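You operate a simulated robot arm through the tools that you are given. There is no shell and no other tool. Be economical: measure what you need, move in short steps, check, and stop when the job is done.

Carry out the task below with a simulated robot arm. There is one attempt and no reset: what you move stays moved.

JOB
Flush the middle outlet till its display counts 3 litres or more.
Fine: the outlet panel's blue lever and the outlet's knob open, then both shut; last, the orange vent knob to VENT.

Only the result counts: the job must be done as asked and must still hold three seconds after the hand-in. Knocking over, shifting, dropping, spilling or breaking anything else fails it.

ROBOT AND FRAMES
A 6-joint arm with a fingered hand, fixed in place. Base frame: the origin is at the foot of the arm, x ahead of it, y to its left, z up; the work surface is at about z = 792. Lengths are in mm, angles in degrees, forces in N, time in s.
With the tool pointing down near the work surface it reaches from about 240 to 480 mm from the base axis. Its first joint turns from -166.0 to 166.0 degrees. Payload 2.3 kg.
The tool frame sits at the grasp point between the pads (the TCP): z along the fingers, y along the line on which they close. The tips reach 22 mm beyond it. Largest opening 112 mm; the body of the gripper starts 60 mm behind the TCP. The gripper is a hand of 3 fingers: y runs from the thumb to the fingers, the wrist lies at [0, 0, -218] in the tool frame, and closing takes about 1.5 s.
Orientation is that of the tool frame in the base frame, as a unit quaternion [x, y, z, w]. With the fingers straight down and closing along the base's y, the tool's x points along the base's -x, its y along +y and its z along -z.

CONTROLS
- The arm moves only by the tool arm_command. Its argument "motion" is a list of rows, each an object of numbers (a shift or turn left out is 0, a gripper value left out holds the last): "x", "y", "z": the shift along the base's x, y, z in units of 25 mm (1.0 is 25 mm); "ax", "ay", "az": the turn, a rotation vector about the base's x, y, z in units of 4 degrees (1.0 is 4 degrees); "gripper": the closure, from 0 (fully open) to 1 (shut). In form: [{"x": .., "y": .., "z": .., "ax": .., "ay": .., "az": .., "gripper": ..}, ...]. A call has 1 to 10 rows; each row shifts and turns the commanded pose from where the row before left it. A call with a number of a shift or a turn outside -1 to 1 is refused whole. A row lasts 0.2 s, in which the tool goes at most 50 mm and 8.6 degrees; a call with a longer step from one row to the next is refused whole, and so is a gripper value outside its range. A pose out of reach is approached as far as the arm can. The call stops where the force on the tool passes 40 N (or 10 N more than at its start, if that is more) or the arm is blocked; 0.2 s more then pass. Each finger travels about 72 mm/s and halts on what it meets, pressing with about 22 N; the grip force reading is that of the motor and also rises with nothing between the fingers. The clock runs only during rows and for 0.2 s after the last one: add rows that do not move to give the fingers time. It gives the time, the measured TCP pose, the force on the tool (base axes), the opening and the grip force at its end, in the units of the frame above (readings bear some noise), with the torque about the TCP (base axes, N m) and any sound that the robot's microphone picked up.
- Cameras (640 x 400 px; columns grow to the right, rows downward): "scene" is fixed at [50.1, 658.1, 1431.9]; the picture's right is [-0.78, -0.63, 0.00], its down [-0.43, 0.53, -0.73] and it looks along [0.46, -0.57, -0.68] (base axes); focal length 284 px, centre (320, 200). "wrist" rides on the gripper at [66, 3, -80] in the tool frame; the picture's right is [-0.05, 1.00, 0.00], its down [-0.77, -0.04, -0.64] and it looks along [-0.64, -0.03, 0.77] (tool axes); focal length 275 px, centre (320, 200). There is no depth. A picture from a camera that has moved, and an enlarged one, comes with that camera's place and axes in the base frame and with its lens. The place of the scene camera against the robot may be out by one fixed shift of up to 25 mm in any direction.
- get_image(camera): a new picture of that camera. The clock stands still meanwhile.
- move_column(by): slides the trunk up (or, below 0, down) by that many mm; the arm rides with it, the base frame stays. It gives what a move gives, with no picture.
- grasp_type(shape): the hand has 3 fingers and takes this shape, open, in about a second: jaw (thumb against the fingers, like two jaws); tri (thumb and two fingers); tip (a fingertip pinch); poke (one finger out to press); point (the index stretched); flat (the hand flat); cup (the hand cupped); fist (a fist). The gripper value then closes the fingers along that shape, each until it touches; the sizes above hold for jaw. It gives what a move gives, with no picture.
- enlarge(camera, box): a new picture of the part [left, top, right, bottom] of that camera's present view, enlarged. The clock stands still meanwhile.
- job_done(): hands the job in; it is judged then, once.

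Go step by step. Nothing tells you positions but the pictures and the camera data: compare them with the known pose of the tool, close in by small moves and look again before you grip or let go. The budget is 120 turns and 64 pictures, counting those below and the enlarged ones. Unless the task says otherwise, let go and move clear before handing in, and close with one line.

The tools are called by a JSON object that holds its "name" and its "arguments". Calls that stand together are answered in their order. arm_command: Moves the arm, as the interface text tells. Its arguments: {"type":"object","properties":{"motion":{"type":"array"}},"required":["motion"]} The other tools are called the same way: move_column (by) slides the trunk up or down; grasp_type (shape) gives the hand a shape; get_image (camera) takes a picture; enlarge (camera, box) takes an enlarged picture of a part of a camera's view; job_done () hands the job in.

At the start:

```text
clock: 0.0
eef_pos: [246.9, 158.2, 1187.9]
tool_rot: [0.0, 1.0, -0.001, 0.001]
wrist_force: [0.6, 0.0, 1.4]
ft_torque: [-0.03, 0.02, -0.01]
width: 112.3
grasp_force: 0.1
shape: jaw
trunk travel left (down, up): [-500.0, 90.0]
```

scene: 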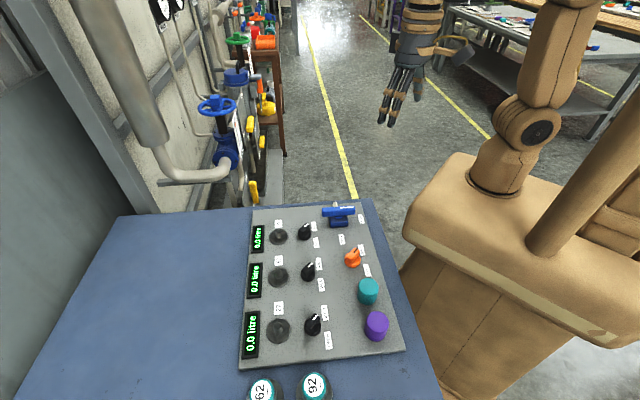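
wrist: 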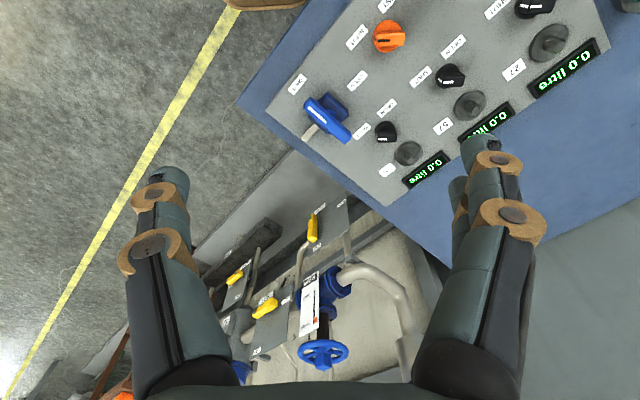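

I see a panel lying on a blue table with three displays, three black knobs, a blue lever, an orange vent knob and two coloured knobs. I'll look closer to read the labels.

{"name": "enlarge", "arguments": {"camera": "scene", "box": [230, 195, 410, 365]}}

{"name": "enlarge", "arguments": {"camera": "wrist", "box": [260, 0, 620, 220]}}

```text
2.35 times, centred on (320, 280) of scene
camera zoom: at [50.1, 658.1, 1431.9], right [-0.78, -0.63, 0.0], down [-0.43, 0.53, -0.73], along [0.46, -0.57, -0.68], focal length 669 px, centre (320, 12)
```

zoom: 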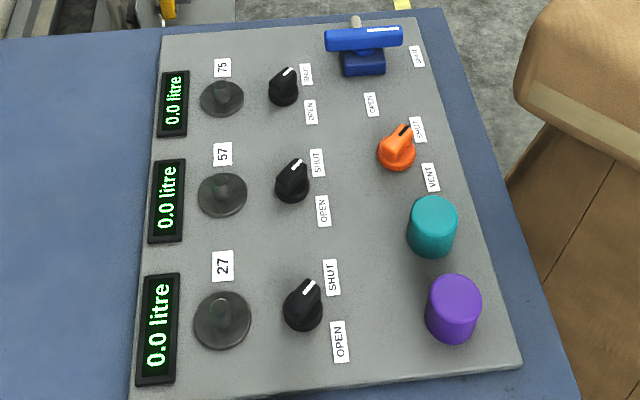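

```text
1.78 times, centred on (440, 110) of wrist
camera zoom: at [181.2, 161.3, 1268.6], right [0.05, 1.0, 0.0], down [0.77, -0.04, 0.64], along [0.64, -0.03, -0.77], focal length 489 px, centre (107, 360)
```

zoom: 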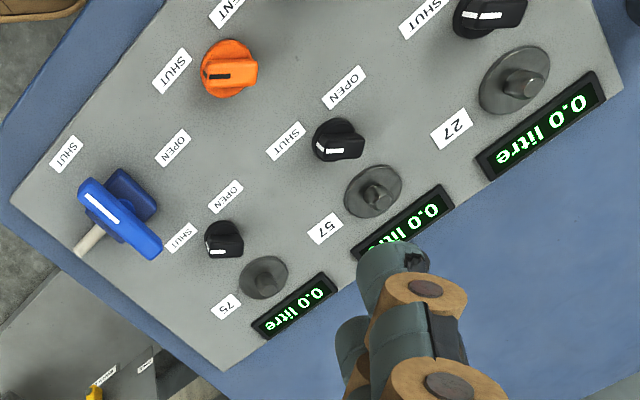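

The middle outlet is 57; all handles stand at SHUT and turn about 90° clockwise. Going closer over the panel with the yaw turned to look again.

{"name": "arm_command", "arguments": {"motion": [{"x": 0.2, "y": 0.3, "z": -0.4, "az": 1}, {"x": 0.2, "y": 0.3, "z": -0.4, "az": 1}, {"x": 0.2, "y": 0.3, "z": -0.4, "az": 1}, {"x": 0.2, "y": 0.3, "z": -0.4, "az": 1}, {"x": 0.2, "y": 0.3, "z": -0.4, "az": 1}, {"x": 0.2, "y": 0.3, "z": -0.4, "az": 1}, {"x": 0.2, "y": 0.3, "z": -0.4, "az": 1}, {"x": 0.2, "y": 0.3, "z": -0.4, "az": 1}, {"x": 0.2, "y": 0.3, "z": -0.4, "az": 1}, {"x": 0.2, "y": 0.3, "z": -0.4, "az": 1}]}}

{"name": "get_image", "arguments": {"camera": "wrist"}}

```text
clock: 2.2
eef_pos: [295.1, 234.4, 1087.5]
tool_rot: [-0.343, 0.939, 0.0, 0.0]
wrist_force: [-0.6, 1.1, -0.3]
ft_torque: [-0.01, -0.02, 0.01]
width: 111.9
grasp_force: 0.0
shape: jaw
trunk travel left (down, up): [-500.0, 90.0]
```

```text
59 pictures are left
camera wrist: at [243.5, 194.0, 1168.1], right [-0.61, 0.79, 0.0], down [0.61, 0.47, 0.64], along [0.51, 0.39, -0.77], focal length 275 px, centre (320, 200)
```

wrist: 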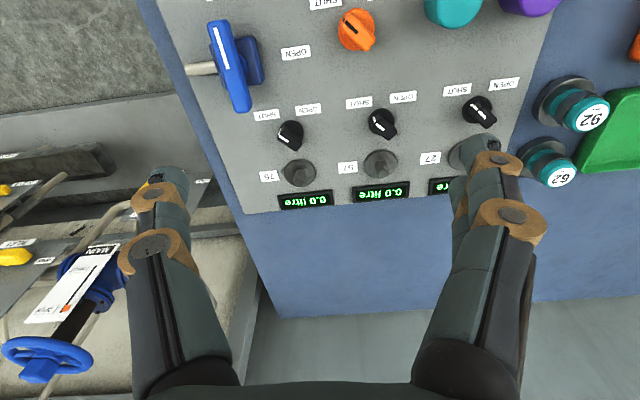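

Heading above the blue lever at a safe height for a closer look.

{"name": "arm_command", "arguments": {"motion": [{"x": 0.4, "y": -0.45, "z": -0.6, "az": 0.45}, {"x": 0.4, "y": -0.45, "z": -0.6, "az": 0.45}, {"x": 0.4, "y": -0.45, "z": -0.6, "az": 0.45}, {"x": 0.4, "y": -0.45, "z": -0.6, "az": 0.45}, {"x": 0.4, "y": -0.45, "z": -0.6, "az": 0.45}, {"x": 0.4, "y": -0.45, "z": -0.6, "az": 0.45}]}}

{"name": "get_image", "arguments": {"camera": "wrist"}}

{"name": "get_image", "arguments": {"camera": "scene"}}

```text
clock: 3.6
eef_pos: [356.2, 165.6, 999.4]
tool_rot: [-0.43, 0.903, 0.0, 0.0]
wrist_force: [0.8, 0.1, 0.1]
ft_torque: [0.02, 0.02, -0.01]
width: 111.9
grasp_force: 0.1
shape: jaw
trunk travel left (down, up): [-500.0, 90.0]
```

```text
58 pictures are left
camera wrist: at [313.1, 116.0, 1078.2], right [-0.75, 0.67, 0.0], down [0.51, 0.58, 0.64], along [0.42, 0.47, -0.77], focal length 275 px, centre (320, 200)
```

wrist: 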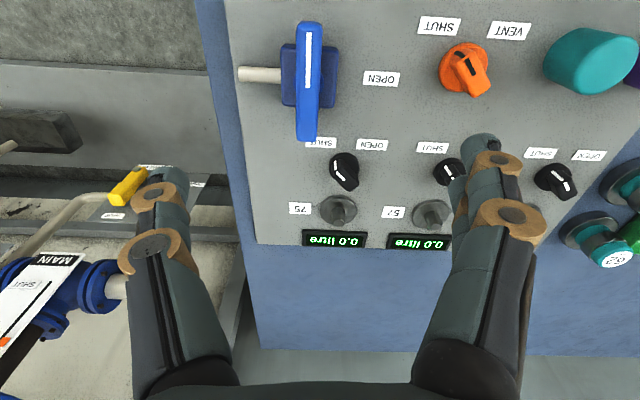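

```text
57 pictures are left
```

scene: 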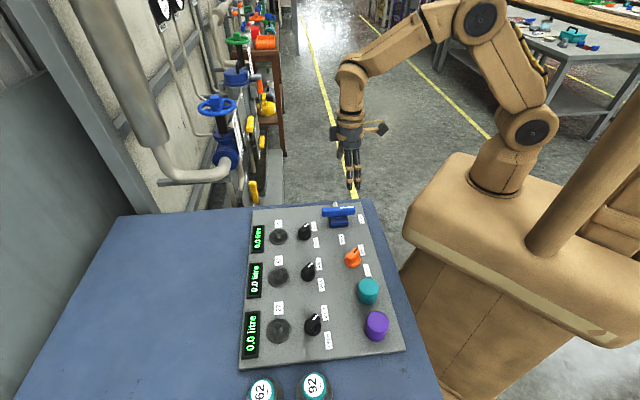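

The lever's handle is aligned with the tool's x; its pivot is about 9 mm off from under the TCP. I'll correct and descend partway to triangulate its height.

{"name": "arm_command", "arguments": {"motion": [{"x": 0.13, "y": -0.12, "z": -0.6}, {"x": 0.13, "y": -0.12, "z": -0.6}, {"z": -0.6}, {"z": -0.6}, {"z": -0.6}]}}

{"name": "get_image", "arguments": {"camera": "wrist"}}

{"name": "enlarge", "arguments": {"camera": "scene", "box": [280, 130, 400, 250]}}

```text
clock: 4.8
eef_pos: [363.4, 159.7, 923.5]
tool_rot: [-0.429, 0.903, 0.0, 0.0]
wrist_force: [0.4, 0.0, 0.0]
ft_torque: [0.02, 0.02, 0.0]
width: 111.7
grasp_force: 0.0
shape: jaw
trunk travel left (down, up): [-500.0, 90.0]
```

```text
56 pictures are left
camera wrist: at [320.0, 110.3, 1002.6], right [-0.74, 0.67, 0.0], down [0.52, 0.57, 0.64], along [0.42, 0.47, -0.77], focal length 275 px, centre (320, 200)
```

wrist: 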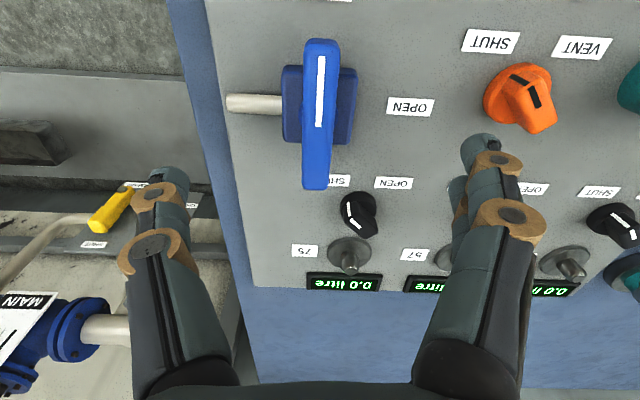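

```text
3.33 times, centred on (340, 190) of scene
camera zoom: at [50.1, 658.1, 1431.9], right [-0.78, -0.63, 0.0], down [-0.43, 0.53, -0.73], along [0.46, -0.57, -0.68], focal length 948 px, centre (253, 233)
```

zoom: 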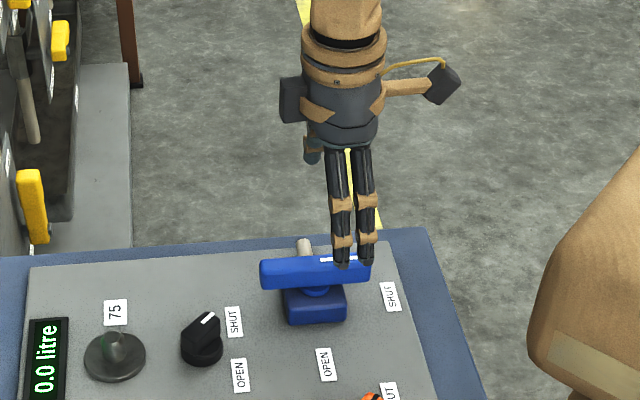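

The handle top is at about z = 858 and centred under the hand; there is a neck under it. Descending to straddle the handle.

{"name": "arm_command", "arguments": {"motion": [{"z": -0.5}, {"z": -0.5}, {"z": -0.5}, {"z": -0.5}, {"z": -0.4}]}}

{"name": "get_image", "arguments": {"camera": "wrist"}}

{"name": "enlarge", "arguments": {"camera": "scene", "box": [280, 130, 400, 250]}}

```text
clock: 6.0
eef_pos: [364.4, 160.9, 863.2]
tool_rot: [-0.429, 0.903, 0.0, 0.0]
wrist_force: [-0.5, -0.5, 0.0]
ft_torque: [0.01, 0.01, 0.03]
width: 111.9
grasp_force: 0.1
shape: jaw
trunk travel left (down, up): [-500.0, 90.0]
```

```text
54 pictures are left
camera wrist: at [320.5, 110.7, 942.6], right [-0.74, 0.67, 0.0], down [0.52, 0.57, 0.64], along [0.42, 0.47, -0.77], focal length 275 px, centre (320, 200)
```

wrist: 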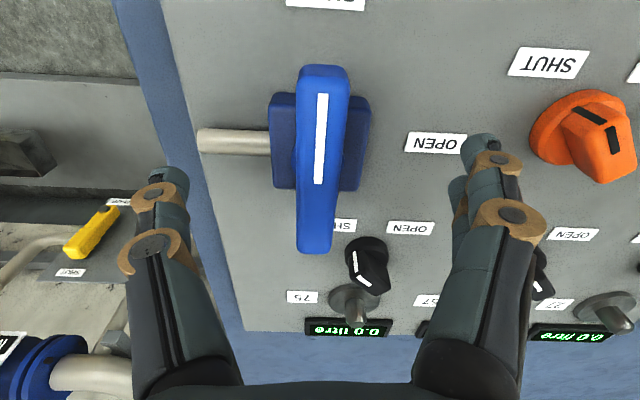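

```text
3.33 times, centred on (340, 190) of scene
camera zoom: at [50.1, 658.1, 1431.9], right [-0.78, -0.63, 0.0], down [-0.43, 0.53, -0.73], along [0.46, -0.57, -0.68], focal length 948 px, centre (253, 233)
```

zoom: 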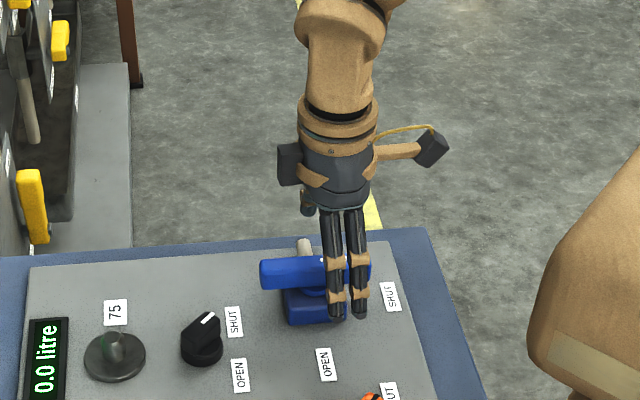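

Handle top refines to about z = 846, so I'll lower 10 mm more and close on it.

{"name": "arm_command", "arguments": {"motion": [{"z": -0.4, "x": 0.04, "y": 0.04}, {"gripper": 0.5}, {"gripper": 0.7}, {"gripper": 0.85}, {"gripper": 1.0}, {}, {}, {}, {}]}}

{"name": "get_image", "arguments": {"camera": "wrist"}}

{"name": "enlarge", "arguments": {"camera": "scene", "box": [280, 130, 400, 250]}}

```text
clock: 8.0
eef_pos: [365.1, 161.7, 853.1]
tool_rot: [-0.429, 0.903, 0.0, 0.0]
wrist_force: [-0.9, -0.1, -2.3]
ft_torque: [0.04, 0.03, -0.05]
width: 14.9
grasp_force: 21.8
shape: jaw
trunk travel left (down, up): [-500.0, 90.0]
```

```text
52 pictures are left
camera wrist: at [321.7, 111.9, 932.7], right [-0.74, 0.67, 0.0], down [0.52, 0.57, 0.64], along [0.42, 0.47, -0.77], focal length 275 px, centre (320, 200)
```

wrist: 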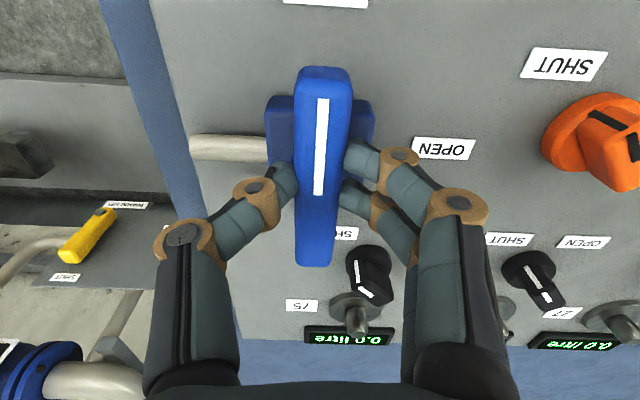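

```text
3.33 times, centred on (340, 190) of scene
camera zoom: at [50.1, 658.1, 1431.9], right [-0.78, -0.63, 0.0], down [-0.43, 0.53, -0.73], along [0.46, -0.57, -0.68], focal length 948 px, centre (253, 233)
```

zoom: 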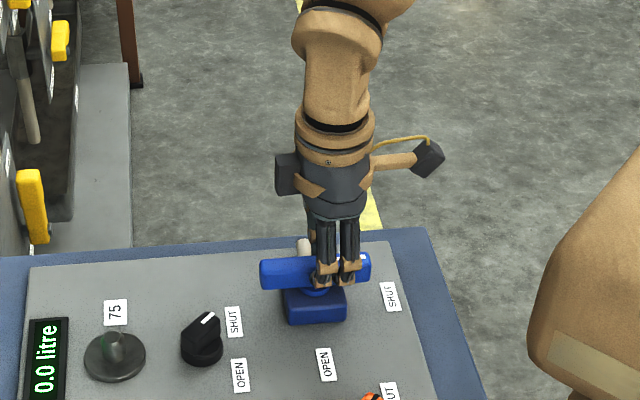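

Gripped firmly near the pivot. Turning clockwise toward OPEN in steps.

{"name": "arm_command", "arguments": {"motion": [{"az": -1}, {"az": -1}, {"az": -1}, {"az": -1}, {"az": -1}]}}

```text
clock: 9.2
eef_pos: [365.0, 163.2, 852.5]
tool_rot: [-0.265, 0.964, 0.0, 0.0]
wrist_force: [0.0, 5.7, -2.7]
ft_torque: [0.11, 0.02, 0.08]
width: 14.5
grasp_force: 22.0
shape: jaw
trunk travel left (down, up): [-500.0, 90.0]
```

{"name": "arm_command", "arguments": {"motion": [{"az": -1}, {"az": -1}, {"az": -1}, {"az": -1}, {"az": -1}, {"az": -1}, {"az": -1}, {"az": -1}]}}

{"name": "get_image", "arguments": {"camera": "wrist"}}

```text
clock: 11.0
eef_pos: [363.4, 165.7, 853.2]
tool_rot: [0.012, 1.0, 0.0, 0.0]
wrist_force: [-3.6, 13.2, -2.1]
ft_torque: [0.33, 0.06, 0.18]
width: 14.1
grasp_force: 22.6
shape: jaw
trunk travel left (down, up): [-500.0, 90.0]
```

```text
50 pictures are left
camera wrist: at [298.2, 168.9, 932.9], right [0.07, 1.0, 0.0], down [0.77, -0.05, 0.64], along [0.64, -0.05, -0.77], focal length 275 px, centre (320, 200)
```

wrist: 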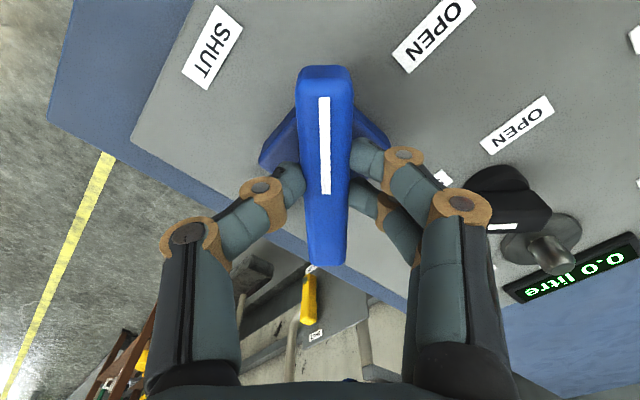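

Lever follows to about half way. Continuing, with a slight +y shift to ease the side force.

{"name": "arm_command", "arguments": {"motion": [{"az": -1, "y": 0.1}, {"az": -1, "y": 0.05}, {"az": -1, "y": 0.05}, {"az": -1}, {"az": -1}]}}

```text
clock: 12.2
eef_pos: [364.0, 166.6, 853.5]
tool_rot: [0.184, 0.983, -0.001, 0.0]
wrist_force: [-4.3, 9.0, -7.8]
ft_torque: [0.18, 0.04, 0.05]
width: 13.8
grasp_force: 22.1
shape: jaw
trunk travel left (down, up): [-500.0, 90.0]
```

{"name": "arm_command", "arguments": {"motion": [{"az": -1, "y": 0.05}, {"az": -1}, {"az": -1}, {"az": -0.7}]}}

{"name": "get_image", "arguments": {"camera": "wrist"}}

{"name": "enlarge", "arguments": {"camera": "scene", "box": [230, 170, 400, 340]}}

```text
clock: 13.2
eef_pos: [364.5, 168.6, 853.5]
tool_rot: [0.309, 0.951, -0.001, 0.001]
wrist_force: [1.8, 10.1, -6.4]
ft_torque: [0.19, -0.04, 0.06]
width: 13.5
grasp_force: 22.7
shape: jaw
trunk travel left (down, up): [-500.0, 90.0]
```

```text
49 pictures are left
camera wrist: at [313.1, 210.7, 933.2], right [0.63, 0.78, 0.0], down [0.6, -0.48, 0.64], along [0.5, -0.4, -0.77], focal length 275 px, centre (320, 200)
```

wrist: 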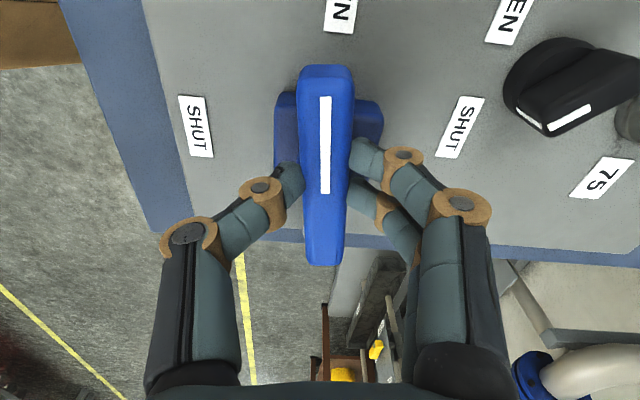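

```text
2.35 times, centred on (315, 255) of scene
camera zoom: at [50.1, 658.1, 1431.9], right [-0.78, -0.63, 0.0], down [-0.43, 0.53, -0.73], along [0.46, -0.57, -0.68], focal length 669 px, centre (332, 71)
```

zoom: 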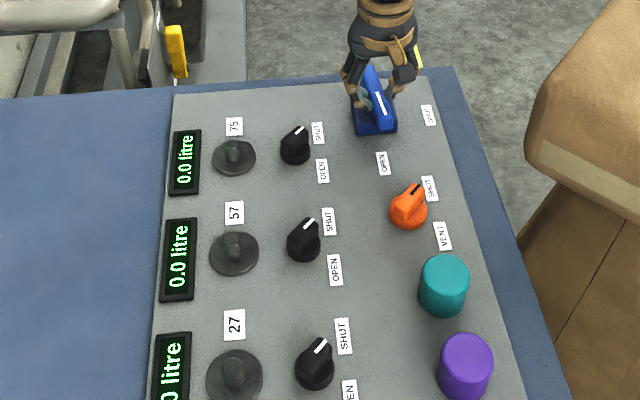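

The lever now points at OPEN; a last few degrees to its end, then release and rise.

{"name": "arm_command", "arguments": {"motion": [{"az": -0.8, "y": 0.05}, {"az": -0.5}, {}]}}

{"name": "arm_command", "arguments": {"motion": [{"gripper": 0.6}, {"gripper": 0.3}, {"gripper": 0.0}, {}, {}, {}, {}, {}]}}

{"name": "arm_command", "arguments": {"motion": [{"z": 0.9}, {"z": 0.9}, {"z": 0.9}, {"z": 0.9}]}}

{"name": "get_image", "arguments": {"camera": "wrist"}}

```text
clock: 14.0
eef_pos: [363.4, 170.0, 853.5]
tool_rot: [0.352, 0.936, -0.001, -0.001]
wrist_force: [3.6, 8.2, -0.4]
ft_torque: [0.21, -0.12, 0.04]
width: 14.1
grasp_force: 22.3
shape: jaw
trunk travel left (down, up): [-500.0, 90.0]
```

```text
clock: 15.8
eef_pos: [364.1, 168.6, 854.7]
tool_rot: [0.352, 0.936, 0.0, 0.0]
wrist_force: [0.3, -0.9, 0.3]
ft_torque: [-0.01, 0.02, 0.0]
width: 111.7
grasp_force: 0.1
shape: jaw
trunk travel left (down, up): [-500.0, 90.0]
```

```text
clock: 16.8
eef_pos: [362.9, 168.5, 944.1]
tool_rot: [0.352, 0.936, 0.0, 0.0]
wrist_force: [0.9, -0.1, 0.1]
ft_torque: [0.02, 0.02, 0.02]
width: 111.9
grasp_force: 0.1
shape: jaw
trunk travel left (down, up): [-500.0, 90.0]
```

```text
47 pictures are left
camera wrist: at [316.7, 214.5, 1024.8], right [0.69, 0.72, 0.0], down [0.56, -0.53, 0.64], along [0.46, -0.44, -0.77], focal length 275 px, centre (320, 200)
```

wrist: 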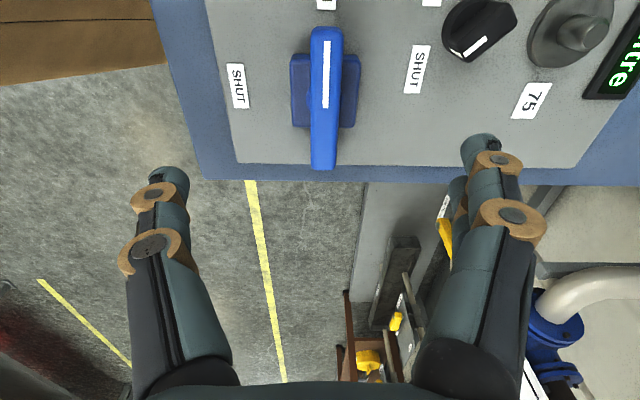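

The lever stands at OPEN. Now moving above the middle knob (about x 318, y 358), turning the hand to match its fin at SHUT.

{"name": "arm_command", "arguments": {"motion": [{"y": 0.6, "z": 0.2, "x": -0.1, "az": 1}, {"y": 0.6, "x": -0.1, "z": 0.2, "az": 1}, {"y": 0.6, "x": -0.1, "z": 0.2, "az": 1}, {"y": 0.6, "x": -0.1, "az": 1}, {"y": 0.6, "x": -0.2, "az": 1}, {"y": 0.6, "x": -0.2, "az": 1}, {"y": 0.6, "x": -0.2, "az": 1}, {"y": 0.6, "x": -0.2, "az": 1}, {"y": 0.6, "x": -0.2, "az": 1}, {"y": 0.6, "x": -0.2, "az": 1}]}}

{"name": "arm_command", "arguments": {"motion": [{"y": 0.5, "x": -0.1, "az": 1}, {"y": 0.5, "x": -0.1, "az": 1}, {"az": 1}, {"az": 1}, {"az": 1}, {"az": 1}, {"az": 1}, {"az": 1}, {"az": 1}, {"az": 1}]}}

{"name": "arm_command", "arguments": {"motion": [{"az": 1}, {"az": 1}, {"az": 1}, {"az": 1}, {"az": 1}, {"az": 1}, {"az": 1}, {"az": 1}, {"az": 1}, {"az": 1}]}}

{"name": "get_image", "arguments": {"camera": "wrist"}}

```text
clock: 19.0
eef_pos: [324.1, 318.9, 959.9]
tool_rot: [0.009, 1.0, 0.0, -0.001]
wrist_force: [0.7, 0.5, -0.4]
ft_torque: [-0.01, -0.03, 0.03]
width: 112.1
grasp_force: 0.1
shape: jaw
trunk travel left (down, up): [-500.0, 90.0]
```

```text
clock: 21.2
eef_pos: [318.8, 343.4, 959.9]
tool_rot: [-0.333, 0.943, 0.0, 0.0]
wrist_force: [-0.4, -0.3, -0.2]
ft_torque: [0.0, 0.01, 0.01]
width: 111.8
grasp_force: 0.2
shape: jaw
trunk travel left (down, up): [-500.0, 90.0]
```

```text
clock: 23.4
eef_pos: [317.9, 343.8, 959.5]
tool_rot: [-0.636, 0.772, 0.0, 0.0]
wrist_force: [-1.0, -0.1, 0.1]
ft_torque: [0.03, 0.01, 0.01]
width: 111.8
grasp_force: 0.1
shape: jaw
trunk travel left (down, up): [-500.0, 90.0]
```

```text
46 pictures are left
camera wrist: at [303.7, 279.4, 1038.6], right [-0.97, 0.24, 0.0], down [0.18, 0.75, 0.64], along [0.15, 0.62, -0.77], focal length 275 px, centre (320, 200)
```

wrist: 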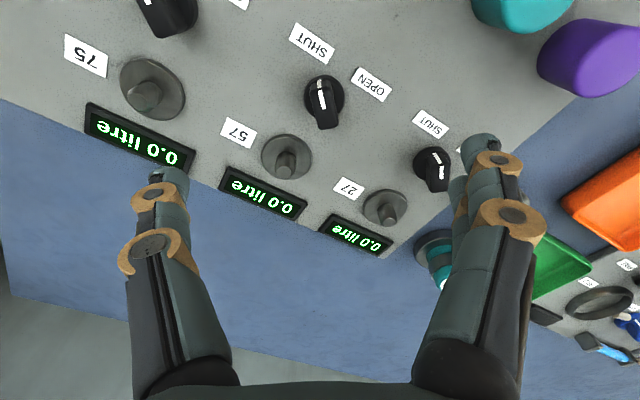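

The middle knob is nearly under the tool. Turning ~9° more, shifting slightly forward and lowering while checking again.

{"name": "arm_command", "arguments": {"motion": [{"az": 0.75, "y": 0.15, "z": -0.6}, {"az": 0.75, "y": 0.1, "z": -0.6}, {"az": 0.75, "y": 0.1, "z": -0.6, "gripper": 0.3}, {"gripper": 0.3}, {}]}}

{"name": "get_image", "arguments": {"camera": "wrist"}}

{"name": "enlarge", "arguments": {"camera": "wrist", "box": [250, 40, 410, 140]}}

```text
clock: 24.6
eef_pos: [320.2, 354.0, 913.9]
tool_rot: [-0.693, 0.721, 0.0, 0.0]
wrist_force: [0.0, -0.3, 0.7]
ft_torque: [0.01, 0.0, -0.01]
width: 78.7
grasp_force: 0.0
shape: jaw
trunk travel left (down, up): [-500.0, 90.0]
```

```text
45 pictures are left
camera wrist: at [314.2, 287.3, 992.7], right [-1.0, 0.08, 0.0], down [0.07, 0.77, 0.64], along [0.05, 0.63, -0.77], focal length 275 px, centre (320, 200)
```

wrist: 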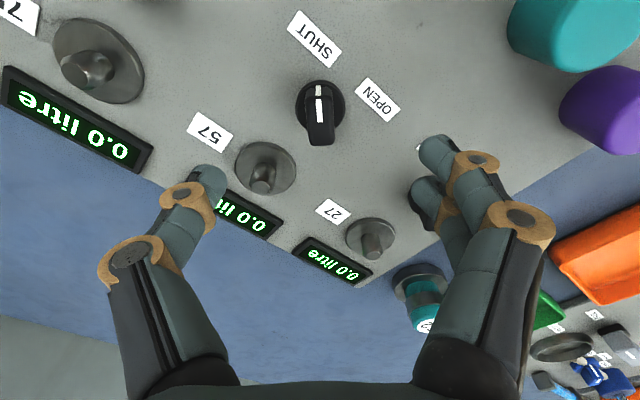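

```text
4.00 times, centred on (330, 90) of wrist
camera zoom: at [314.2, 287.3, 992.7], right [-1.0, 0.08, 0.0], down [0.07, 0.77, 0.64], along [0.05, 0.63, -0.77], focal length 1101 px, centre (280, 640)
```

zoom: 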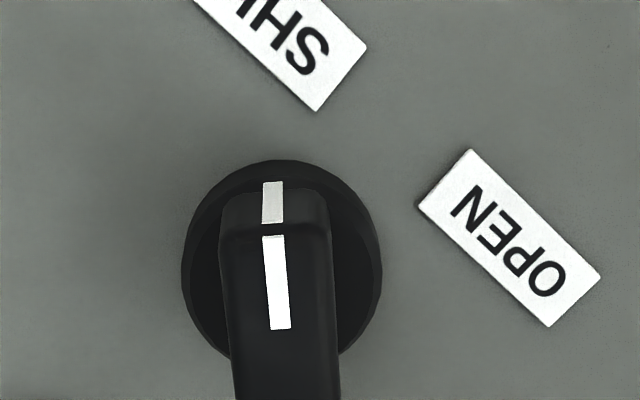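

Fin nearly aligned; +4° yaw and 3 mm in y to centre, then lowering to just above the knob.

{"name": "arm_command", "arguments": {"motion": [{"az": 0.9, "y": 0.1, "z": -0.6}, {"z": -0.6}, {"z": -0.6}, {"z": -0.5}]}}

{"name": "get_image", "arguments": {"camera": "wrist"}}

{"name": "enlarge", "arguments": {"camera": "scene", "box": [230, 190, 400, 340]}}

```text
clock: 25.6
eef_pos: [319.5, 355.7, 856.4]
tool_rot: [0.716, -0.698, 0.0, -0.001]
wrist_force: [-0.2, -0.5, 0.5]
ft_torque: [0.0, 0.0, 0.02]
width: 78.6
grasp_force: 0.1
shape: jaw
trunk travel left (down, up): [-500.0, 90.0]
```

```text
43 pictures are left
camera wrist: at [318.2, 287.8, 935.8], right [-1.0, 0.02, 0.0], down [0.02, 0.77, 0.64], along [0.01, 0.64, -0.77], focal length 275 px, centre (320, 200)
```

wrist: 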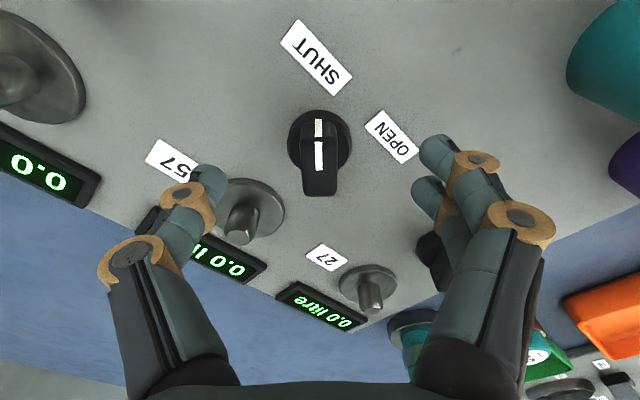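

```text
2.67 times, centred on (315, 265) of scene
camera zoom: at [50.1, 658.1, 1431.9], right [-0.78, -0.63, 0.0], down [-0.43, 0.53, -0.73], along [0.46, -0.57, -0.68], focal length 758 px, centre (333, 27)
```

zoom: 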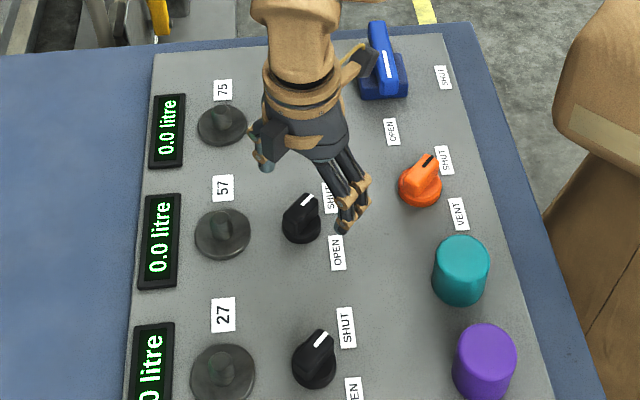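

Aligned over the fin. Lowering 18 mm and closing.

{"name": "arm_command", "arguments": {"motion": [{"z": -0.4}, {"z": -0.35}, {"gripper": 0.6}, {"gripper": 0.8}, {"gripper": 1.0}, {}, {}, {}, {}]}}

{"name": "get_image", "arguments": {"camera": "wrist"}}

{"name": "enlarge", "arguments": {"camera": "scene", "box": [230, 190, 400, 340]}}

```text
clock: 27.6
eef_pos: [316.5, 351.0, 839.0]
tool_rot: [0.715, -0.699, 0.0, 0.0]
wrist_force: [-1.9, -3.5, -3.4]
ft_torque: [-0.06, 0.03, -0.01]
width: 12.4
grasp_force: 22.1
shape: jaw
out of reach, approached as far as the arm can: row 2
trunk travel left (down, up): [-500.0, 90.0]
```

```text
41 pictures are left
camera wrist: at [314.9, 286.2, 918.7], right [-1.0, 0.02, 0.0], down [0.02, 0.77, 0.64], along [0.01, 0.64, -0.77], focal length 275 px, centre (320, 200)
```

wrist: 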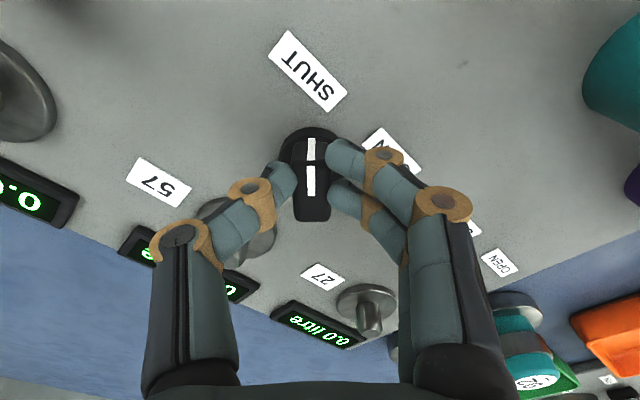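

```text
2.67 times, centred on (315, 265) of scene
camera zoom: at [50.1, 658.1, 1431.9], right [-0.78, -0.63, 0.0], down [-0.43, 0.53, -0.73], along [0.46, -0.57, -0.68], focal length 758 px, centre (333, 27)
```

zoom: 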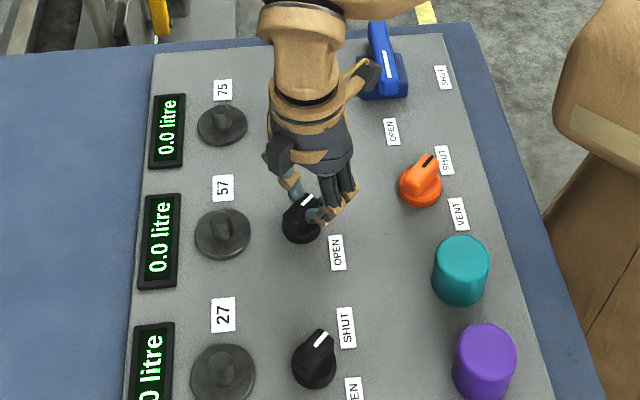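

The grip is on the fin but the arm is at its reach limit, about 5 mm short. I'll release, rise, and lower the trunk so the reach is better.

{"name": "arm_command", "arguments": {"motion": [{"gripper": 0.6}, {"gripper": 0.3}, {}, {}, {"z": 0.8}, {"z": 0.8}, {"z": 0.8}, {"z": 0.8}]}}

{"name": "move_column", "arguments": {"by": -60}}

{"name": "get_image", "arguments": {"camera": "wrist"}}

{"name": "get_image", "arguments": {"camera": "scene"}}

```text
clock: 29.4
eef_pos: [316.5, 349.8, 918.3]
tool_rot: [0.716, -0.699, -0.001, 0.0]
wrist_force: [0.5, -0.2, 0.7]
ft_torque: [-0.02, -0.03, -0.01]
width: 78.1
grasp_force: 0.1
shape: jaw
trunk travel left (down, up): [-500.0, 90.0]
```

```text
clock: 30.4
eef_pos: [315.9, 350.2, 858.0]
tool_rot: [0.716, -0.698, 0.0, 0.0]
wrist_force: [-1.0, 0.0, -0.4]
ft_torque: [0.03, -0.02, 0.01]
width: 78.0
grasp_force: 0.0
shape: jaw
trunk travel left (down, up): [-440.0, 150.0]
```

```text
39 pictures are left
camera wrist: at [315.8, 284.4, 937.2], right [-1.0, 0.02, 0.0], down [0.02, 0.77, 0.64], along [0.01, 0.64, -0.77], focal length 275 px, centre (320, 200)
```

wrist: 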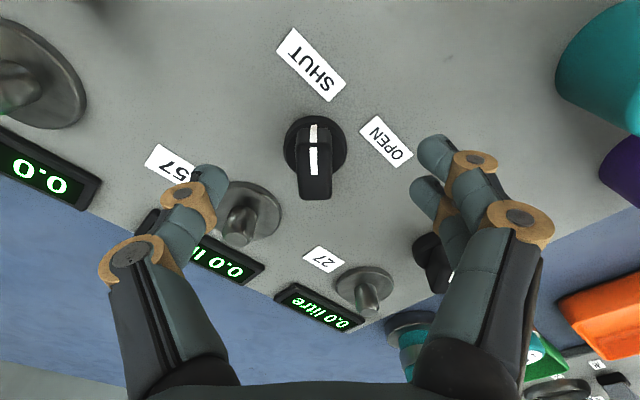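

```text
38 pictures are left
```

scene: 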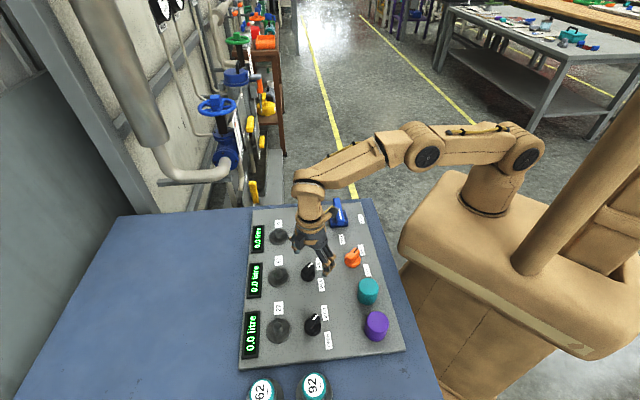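

Still aligned; shifting +3, +6 mm and lowering onto the fin.

{"name": "arm_command", "arguments": {"motion": [{"x": 0.12, "y": 0.23}, {"z": -0.4}, {"z": -0.4}]}}

```text
clock: 31.2
eef_pos: [318.8, 356.4, 839.2]
tool_rot: [0.716, -0.699, 0.0, 0.0]
wrist_force: [-0.3, -0.6, -0.7]
ft_torque: [0.01, 0.01, 0.02]
width: 78.0
grasp_force: 0.0
shape: jaw
trunk travel left (down, up): [-440.0, 150.0]
```

Within reach now. Closing and starting the clockwise turn.

{"name": "arm_command", "arguments": {"motion": [{"gripper": 0.6}, {"gripper": 0.8}, {"gripper": 1.0}, {}, {}, {}, {}]}}

{"name": "arm_command", "arguments": {"motion": [{"az": -1}, {"az": -1}, {"az": -1}, {"az": -1}, {"az": -1}, {"az": -1}]}}

{"name": "get_image", "arguments": {"camera": "wrist"}}

```text
clock: 32.8
eef_pos: [319.1, 355.5, 837.2]
tool_rot: [0.716, -0.698, 0.0, 0.0]
wrist_force: [-0.3, -0.6, -3.2]
ft_torque: [-0.03, 0.01, -0.02]
width: 13.0
grasp_force: 21.7
shape: jaw
trunk travel left (down, up): [-440.0, 150.0]
```

```text
clock: 34.2
eef_pos: [317.9, 356.1, 838.2]
tool_rot: [-0.554, 0.833, 0.0, -0.001]
wrist_force: [-5.5, 3.9, 2.2]
ft_torque: [0.05, 0.14, 0.05]
width: 12.3
grasp_force: 21.9
shape: jaw
trunk travel left (down, up): [-440.0, 150.0]
```

```text
37 pictures are left
camera wrist: at [290.0, 296.4, 917.6], right [-0.9, 0.43, 0.0], down [0.33, 0.7, 0.64], along [0.27, 0.57, -0.77], focal length 275 px, centre (320, 200)
```

wrist: 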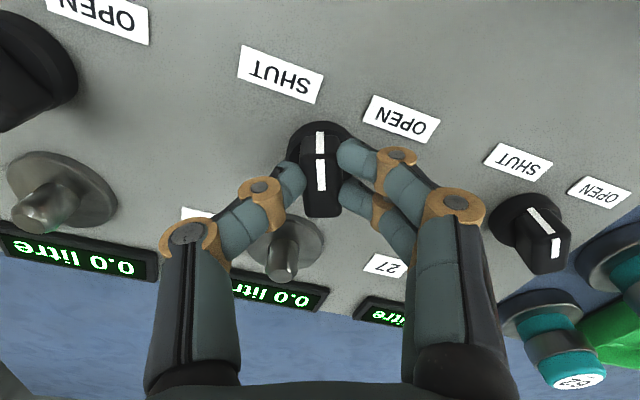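

The knob follows. Continuing to OPEN; I'll keep the grip so I can shut it directly.

{"name": "arm_command", "arguments": {"motion": [{"az": -1}, {"az": -1}, {"az": -1}, {"az": -1}, {"az": -1}, {"az": -1}, {"az": -1}, {"az": -1}]}}

{"name": "get_image", "arguments": {"camera": "wrist"}}

```text
clock: 36.0
eef_pos: [315.3, 357.9, 838.3]
tool_rot: [-0.303, 0.953, 0.0, 0.001]
wrist_force: [-16.2, 3.5, 0.7]
ft_torque: [0.1, 0.3, 0.1]
width: 12.8
grasp_force: 22.1
shape: jaw
trunk travel left (down, up): [-440.0, 150.0]
```

```text
36 pictures are left
camera wrist: at [261.3, 321.4, 917.6], right [-0.54, 0.84, 0.0], down [0.65, 0.42, 0.64], along [0.54, 0.34, -0.77], focal length 275 px, centre (320, 200)
```

wrist: 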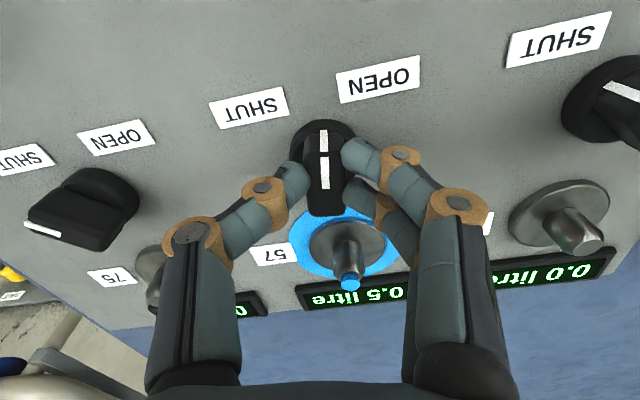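

Water runs and the display shows 0.5 litre. Easing the side force and turning further open.

{"name": "arm_command", "arguments": {"motion": [{"x": -0.1, "az": -1}, {"az": -1, "x": -0.05}, {"az": -1, "x": -0.05}, {"az": -1}, {"az": -1}, {"az": -1}]}}

{"name": "get_image", "arguments": {"camera": "wrist"}}

```text
clock: 37.4
eef_pos: [313.9, 357.8, 837.8]
tool_rot: [-0.1, 0.995, 0.001, 0.001]
wrist_force: [-2.2, 14.2, 7.7]
ft_torque: [0.39, 0.09, 0.1]
width: 12.9
grasp_force: 22.5
shape: jaw
trunk travel left (down, up): [-440.0, 150.0]
```

```text
35 pictures are left
camera wrist: at [249.2, 347.7, 916.9], right [-0.15, 0.99, 0.0], down [0.76, 0.12, 0.64], along [0.63, 0.1, -0.77], focal length 275 px, centre (320, 200)
```

wrist: 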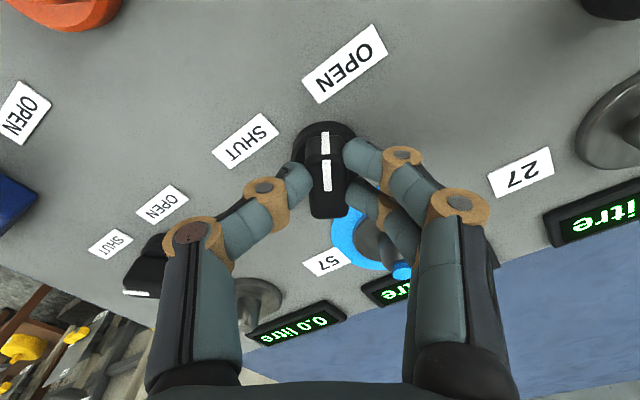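

Knob near full OPEN. Waiting while it runs, then reading the display.

{"name": "arm_command", "arguments": {"motion": [{"y": 0.05}, {}, {}, {}, {}, {}, {}, {}]}}

{"name": "enlarge", "arguments": {"camera": "scene", "box": [230, 190, 400, 340]}}

```text
clock: 39.2
eef_pos: [314.4, 357.9, 837.0]
tool_rot: [-0.1, 0.995, 0.0, 0.0]
wrist_force: [-1.4, 8.9, 11.1]
ft_torque: [0.33, 0.1, 0.07]
width: 13.3
grasp_force: 22.0
shape: jaw
trunk travel left (down, up): [-440.0, 150.0]
```

```text
2.67 times, centred on (315, 265) of scene
camera zoom: at [50.1, 658.1, 1431.9], right [-0.78, -0.63, 0.0], down [-0.43, 0.53, -0.73], along [0.46, -0.57, -0.68], focal length 758 px, centre (333, 27)
```

zoom: 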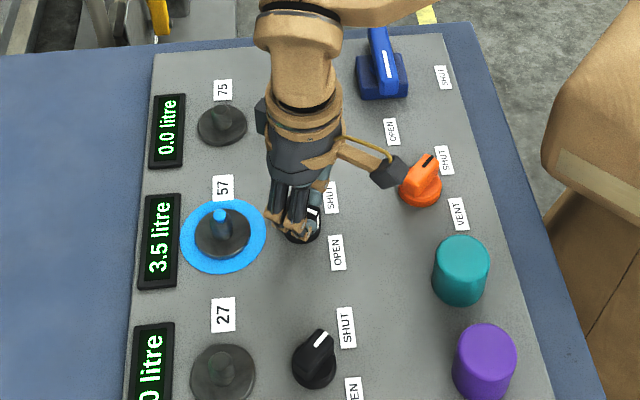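

The display shows 3.5 litre. Turning the knob back to SHUT.

{"name": "arm_command", "arguments": {"motion": [{"az": 1}, {"az": 1}, {"az": 1}, {"az": 1}, {"az": 1}, {"az": 1}, {"az": 1, "x": 0.05}, {"az": 1, "x": 0.05}, {"az": 1, "x": 0.05}, {"az": 1, "x": 0.05}]}}

{"name": "arm_command", "arguments": {"motion": [{"az": 1}, {"az": 1}, {"az": 1}, {"az": 1}, {"az": 1}, {"az": 1}, {"az": 1}, {"az": 1}, {"az": 1}, {"az": 1}]}}

{"name": "get_image", "arguments": {"camera": "wrist"}}

{"name": "enlarge", "arguments": {"camera": "scene", "box": [230, 190, 400, 340]}}

```text
clock: 41.4
eef_pos: [317.1, 356.0, 837.6]
tool_rot: [-0.433, 0.901, 0.0, 0.0]
wrist_force: [-7.9, -5.7, 3.9]
ft_torque: [-0.02, 0.19, 0.01]
width: 13.5
grasp_force: 21.7
shape: jaw
trunk travel left (down, up): [-440.0, 150.0]
```

```text
clock: 43.6
eef_pos: [319.2, 357.0, 838.1]
tool_rot: [0.716, -0.698, -0.001, 0.0]
wrist_force: [0.6, -9.3, -3.1]
ft_torque: [-0.14, 0.0, -0.01]
width: 12.7
grasp_force: 22.1
shape: jaw
trunk travel left (down, up): [-440.0, 150.0]
```

```text
33 pictures are left
camera wrist: at [319.5, 290.4, 917.7], right [-1.0, 0.02, 0.0], down [0.02, 0.77, 0.64], along [0.01, 0.64, -0.77], focal length 275 px, centre (320, 200)
```

wrist: 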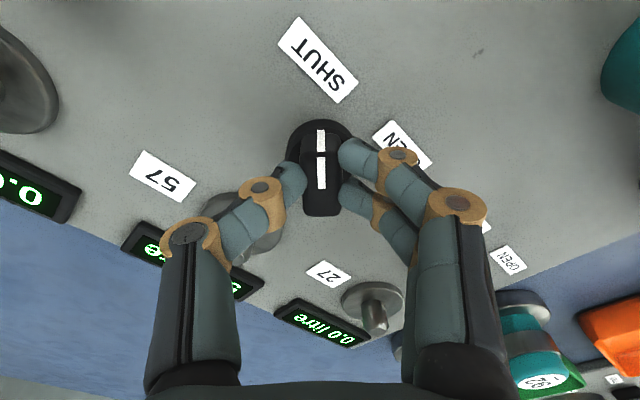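

```text
2.67 times, centred on (315, 265) of scene
camera zoom: at [50.1, 658.1, 1431.9], right [-0.78, -0.63, 0.0], down [-0.43, 0.53, -0.73], along [0.46, -0.57, -0.68], focal length 758 px, centre (333, 27)
```

zoom: 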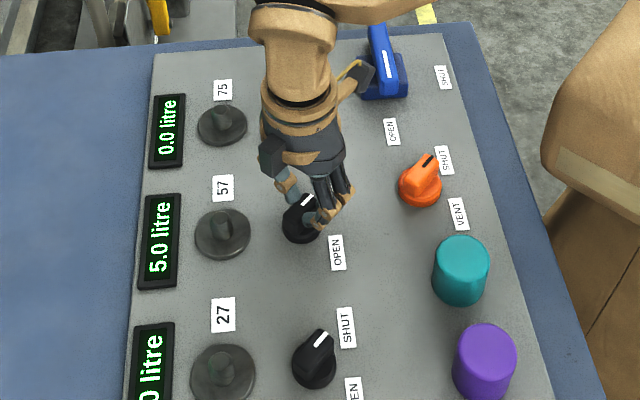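

Flow stopped at 5.0 litre with the knob on SHUT. Releasing, rising and going back to the lever.

{"name": "arm_command", "arguments": {"motion": [{"az": 0.4}, {"gripper": 0.6}, {"gripper": 0.3}, {}, {}, {"z": 0.8}, {"z": 0.8}, {"z": 0.8}, {"z": 0.8}, {"z": 0.8}]}}

{"name": "arm_command", "arguments": {"motion": [{"az": -1, "z": 0.5}, {"az": -1}, {"az": -1}, {"az": -1}, {"az": -1}, {"az": -1}, {"az": -1}, {"az": -1}, {"az": -1}, {"az": -1}]}}

{"name": "arm_command", "arguments": {"motion": [{"az": -1, "y": -0.6, "x": 0.15}, {"az": -1, "y": -0.6, "x": 0.15}, {"az": -1, "y": -0.6, "x": 0.15}, {"az": -1, "y": -0.6, "x": 0.15}, {"az": -1, "y": -0.6, "x": 0.15}, {"az": -1, "y": -0.6, "x": 0.15}, {"az": -1, "y": -0.6, "x": 0.15}, {"az": -1, "y": -0.6, "x": 0.15}, {"az": -1, "y": -0.6, "x": 0.15}, {"az": -1, "y": -0.6, "x": 0.15}]}}

{"name": "arm_command", "arguments": {"motion": [{"az": -1, "y": -0.6, "x": 0.15}, {"az": -1, "y": -0.6, "x": 0.15}, {"az": -1}, {"az": -1}, {"az": -1}, {"az": -1}, {"az": -1}, {"az": -1}, {"az": -1}, {"az": -1}]}}

{"name": "arm_command", "arguments": {"motion": [{"az": -1}, {"az": -1}, {"az": -0.8}]}}

{"name": "get_image", "arguments": {"camera": "wrist"}}

{"name": "get_image", "arguments": {"camera": "scene"}}

```text
clock: 45.8
eef_pos: [315.4, 355.0, 939.6]
tool_rot: [0.725, -0.689, 0.0, 0.0]
wrist_force: [0.0, -0.3, -0.5]
ft_torque: [0.0, 0.03, -0.01]
width: 78.1
grasp_force: 0.0
shape: jaw
out of reach, approached as far as the arm can: row 10
trunk travel left (down, up): [-440.0, 150.0]
```

```text
clock: 48.0
eef_pos: [313.9, 354.6, 949.2]
tool_rot: [-0.445, 0.896, 0.001, 0.001]
wrist_force: [-1.1, -0.9, -0.6]
ft_torque: [0.02, -0.01, -0.03]
width: 78.0
grasp_force: 0.0
shape: jaw
trunk travel left (down, up): [-440.0, 150.0]
```

```text
clock: 50.2
eef_pos: [353.5, 203.7, 950.6]
tool_rot: [-0.112, 0.994, -0.001, 0.0]
wrist_force: [0.3, 0.5, -0.1]
ft_torque: [0.0, 0.02, 0.01]
width: 78.1
grasp_force: 0.0
shape: jaw
trunk travel left (down, up): [-440.0, 150.0]
```

```text
clock: 52.4
eef_pos: [362.1, 175.7, 948.8]
tool_rot: [0.233, 0.973, 0.0, 0.001]
wrist_force: [0.9, -0.2, 0.1]
ft_torque: [-0.01, -0.01, -0.02]
width: 78.2
grasp_force: 0.0
shape: jaw
trunk travel left (down, up): [-440.0, 150.0]
```

```text
clock: 53.2
eef_pos: [361.4, 174.3, 949.1]
tool_rot: [0.327, 0.945, 0.0, 0.0]
wrist_force: [0.6, -1.1, 0.0]
ft_torque: [0.01, 0.0, -0.02]
width: 77.9
grasp_force: 0.0
shape: jaw
trunk travel left (down, up): [-440.0, 150.0]
```

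```text
31 pictures are left
camera wrist: at [312.0, 218.3, 1028.4], right [0.65, 0.76, 0.0], down [0.58, -0.51, 0.64], along [0.48, -0.42, -0.77], focal length 275 px, centre (320, 200)
```

wrist: 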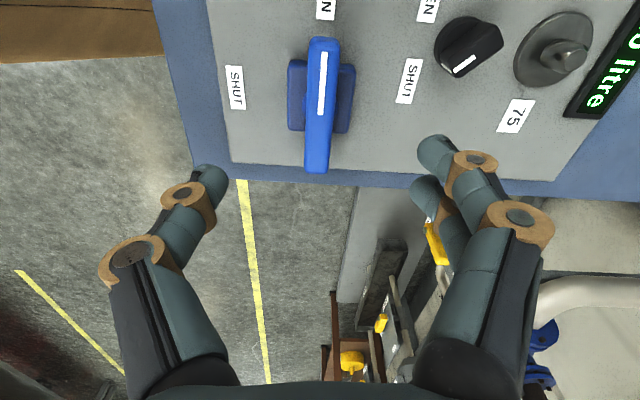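

```text
30 pictures are left
```

scene: 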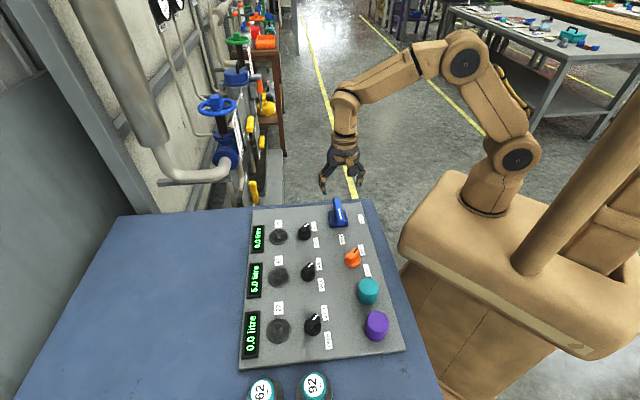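

Lever seen at OPEN. Correcting 3 mm / -6 mm and yaw, lowering to z ≈ 853 and gripping.

{"name": "arm_command", "arguments": {"motion": [{"x": 0.12, "y": -0.24, "az": -0.6}, {"z": -0.8}, {"z": -0.8}, {"z": -0.8}, {"z": -0.8}, {"z": -0.6}]}}

{"name": "get_image", "arguments": {"camera": "wrist"}}

```text
clock: 54.6
eef_pos: [360.7, 171.6, 856.7]
tool_rot: [0.347, 0.938, -0.001, 0.0]
wrist_force: [0.1, -0.9, 0.3]
ft_torque: [-0.04, -0.01, 0.02]
width: 78.2
grasp_force: 0.1
shape: jaw
trunk travel left (down, up): [-440.0, 150.0]
```

```text
29 pictures are left
camera wrist: at [314.0, 216.4, 935.4], right [0.69, 0.73, 0.0], down [0.56, -0.53, 0.64], along [0.46, -0.44, -0.77], focal length 275 px, centre (320, 200)
```

wrist: 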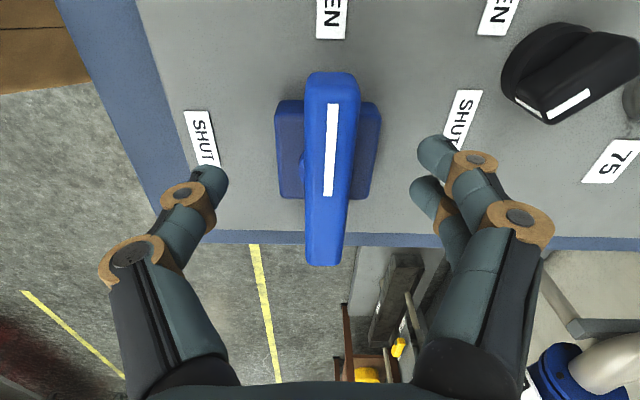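

Slightly off by ~4 mm in x; correcting, closing and turning counter-clockwise to SHUT.

{"name": "arm_command", "arguments": {"motion": [{"x": 0.17, "z": -0.12}, {"gripper": 0.6}, {"gripper": 0.8}, {"gripper": 1.0}, {}, {}, {}, {}]}}

{"name": "arm_command", "arguments": {"motion": [{"az": 1}, {"az": 1}, {"az": 1}, {"az": 1}, {"az": 1}, {"az": 1}, {"az": 1}, {"az": 1}]}}

```text
clock: 56.4
eef_pos: [367.6, 171.0, 852.1]
tool_rot: [0.347, 0.938, 0.0, 0.0]
wrist_force: [-0.1, 0.1, -3.1]
ft_torque: [0.0, -0.01, 0.01]
width: 14.7
grasp_force: 22.2
shape: jaw
trunk travel left (down, up): [-440.0, 150.0]
```

```text
clock: 58.2
eef_pos: [366.3, 169.0, 852.0]
tool_rot: [0.074, 0.997, 0.0, 0.001]
wrist_force: [-12.6, -2.0, 3.6]
ft_torque: [-0.01, 0.19, -0.1]
width: 14.9
grasp_force: 22.6
shape: jaw
trunk travel left (down, up): [-440.0, 150.0]
```

{"name": "arm_command", "arguments": {"motion": [{"az": 1, "x": -0.1}, {"az": 1, "y": -0.05}, {"az": 1, "y": -0.05}, {"az": 1, "y": -0.05}, {"az": 1}, {"az": 1}, {"az": 1}]}}

```text
clock: 59.8
eef_pos: [365.6, 164.8, 851.9]
tool_rot: [-0.169, 0.986, 0.001, 0.0]
wrist_force: [-0.1, 1.4, 10.3]
ft_torque: [0.06, 0.04, -0.05]
width: 15.2
grasp_force: 22.1
shape: jaw
trunk travel left (down, up): [-440.0, 150.0]
```

{"name": "arm_command", "arguments": {"motion": [{"az": 1}, {"az": 1, "z": 0.03}, {"az": 1, "z": 0.03}, {"az": 1}, {"az": 1}, {"az": 1}, {"az": 1}, {"az": 1}, {"az": 0.3}]}}

{"name": "get_image", "arguments": {"camera": "wrist"}}

{"name": "enlarge", "arguments": {"camera": "scene", "box": [230, 190, 400, 340]}}

```text
clock: 61.8
eef_pos: [365.5, 164.7, 854.2]
tool_rot: [-0.443, 0.896, 0.001, -0.001]
wrist_force: [-4.4, -14.1, -8.4]
ft_torque: [-0.23, 0.04, -0.23]
width: 14.4
grasp_force: 22.3
shape: jaw
trunk travel left (down, up): [-440.0, 150.0]
```

```text
28 pictures are left
camera wrist: at [324.1, 112.8, 932.4], right [-0.77, 0.64, 0.0], down [0.5, 0.59, 0.64], along [0.41, 0.49, -0.77], focal length 275 px, centre (320, 200)
```

wrist: 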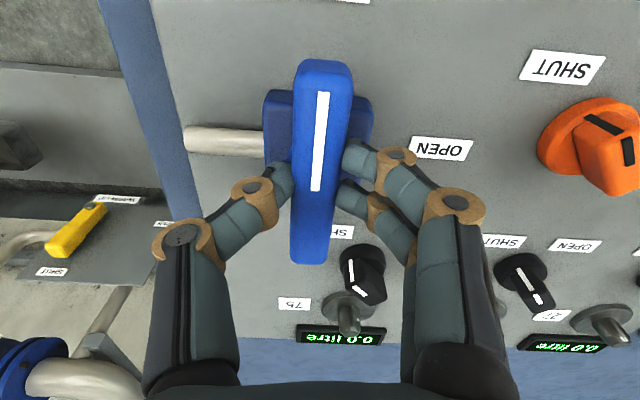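

```text
2.67 times, centred on (315, 265) of scene
camera zoom: at [50.1, 658.1, 1431.9], right [-0.78, -0.63, 0.0], down [-0.43, 0.53, -0.73], along [0.46, -0.57, -0.68], focal length 758 px, centre (333, 27)
```

zoom: 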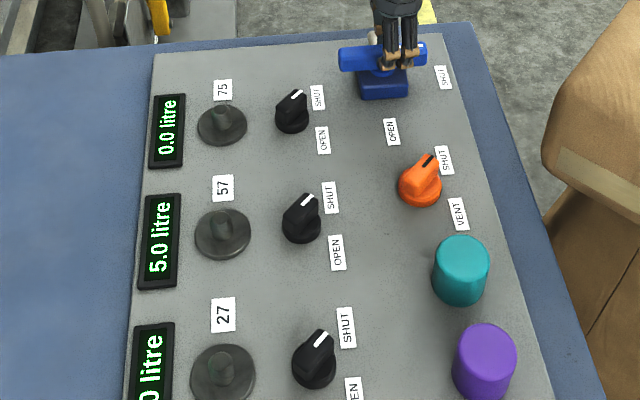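

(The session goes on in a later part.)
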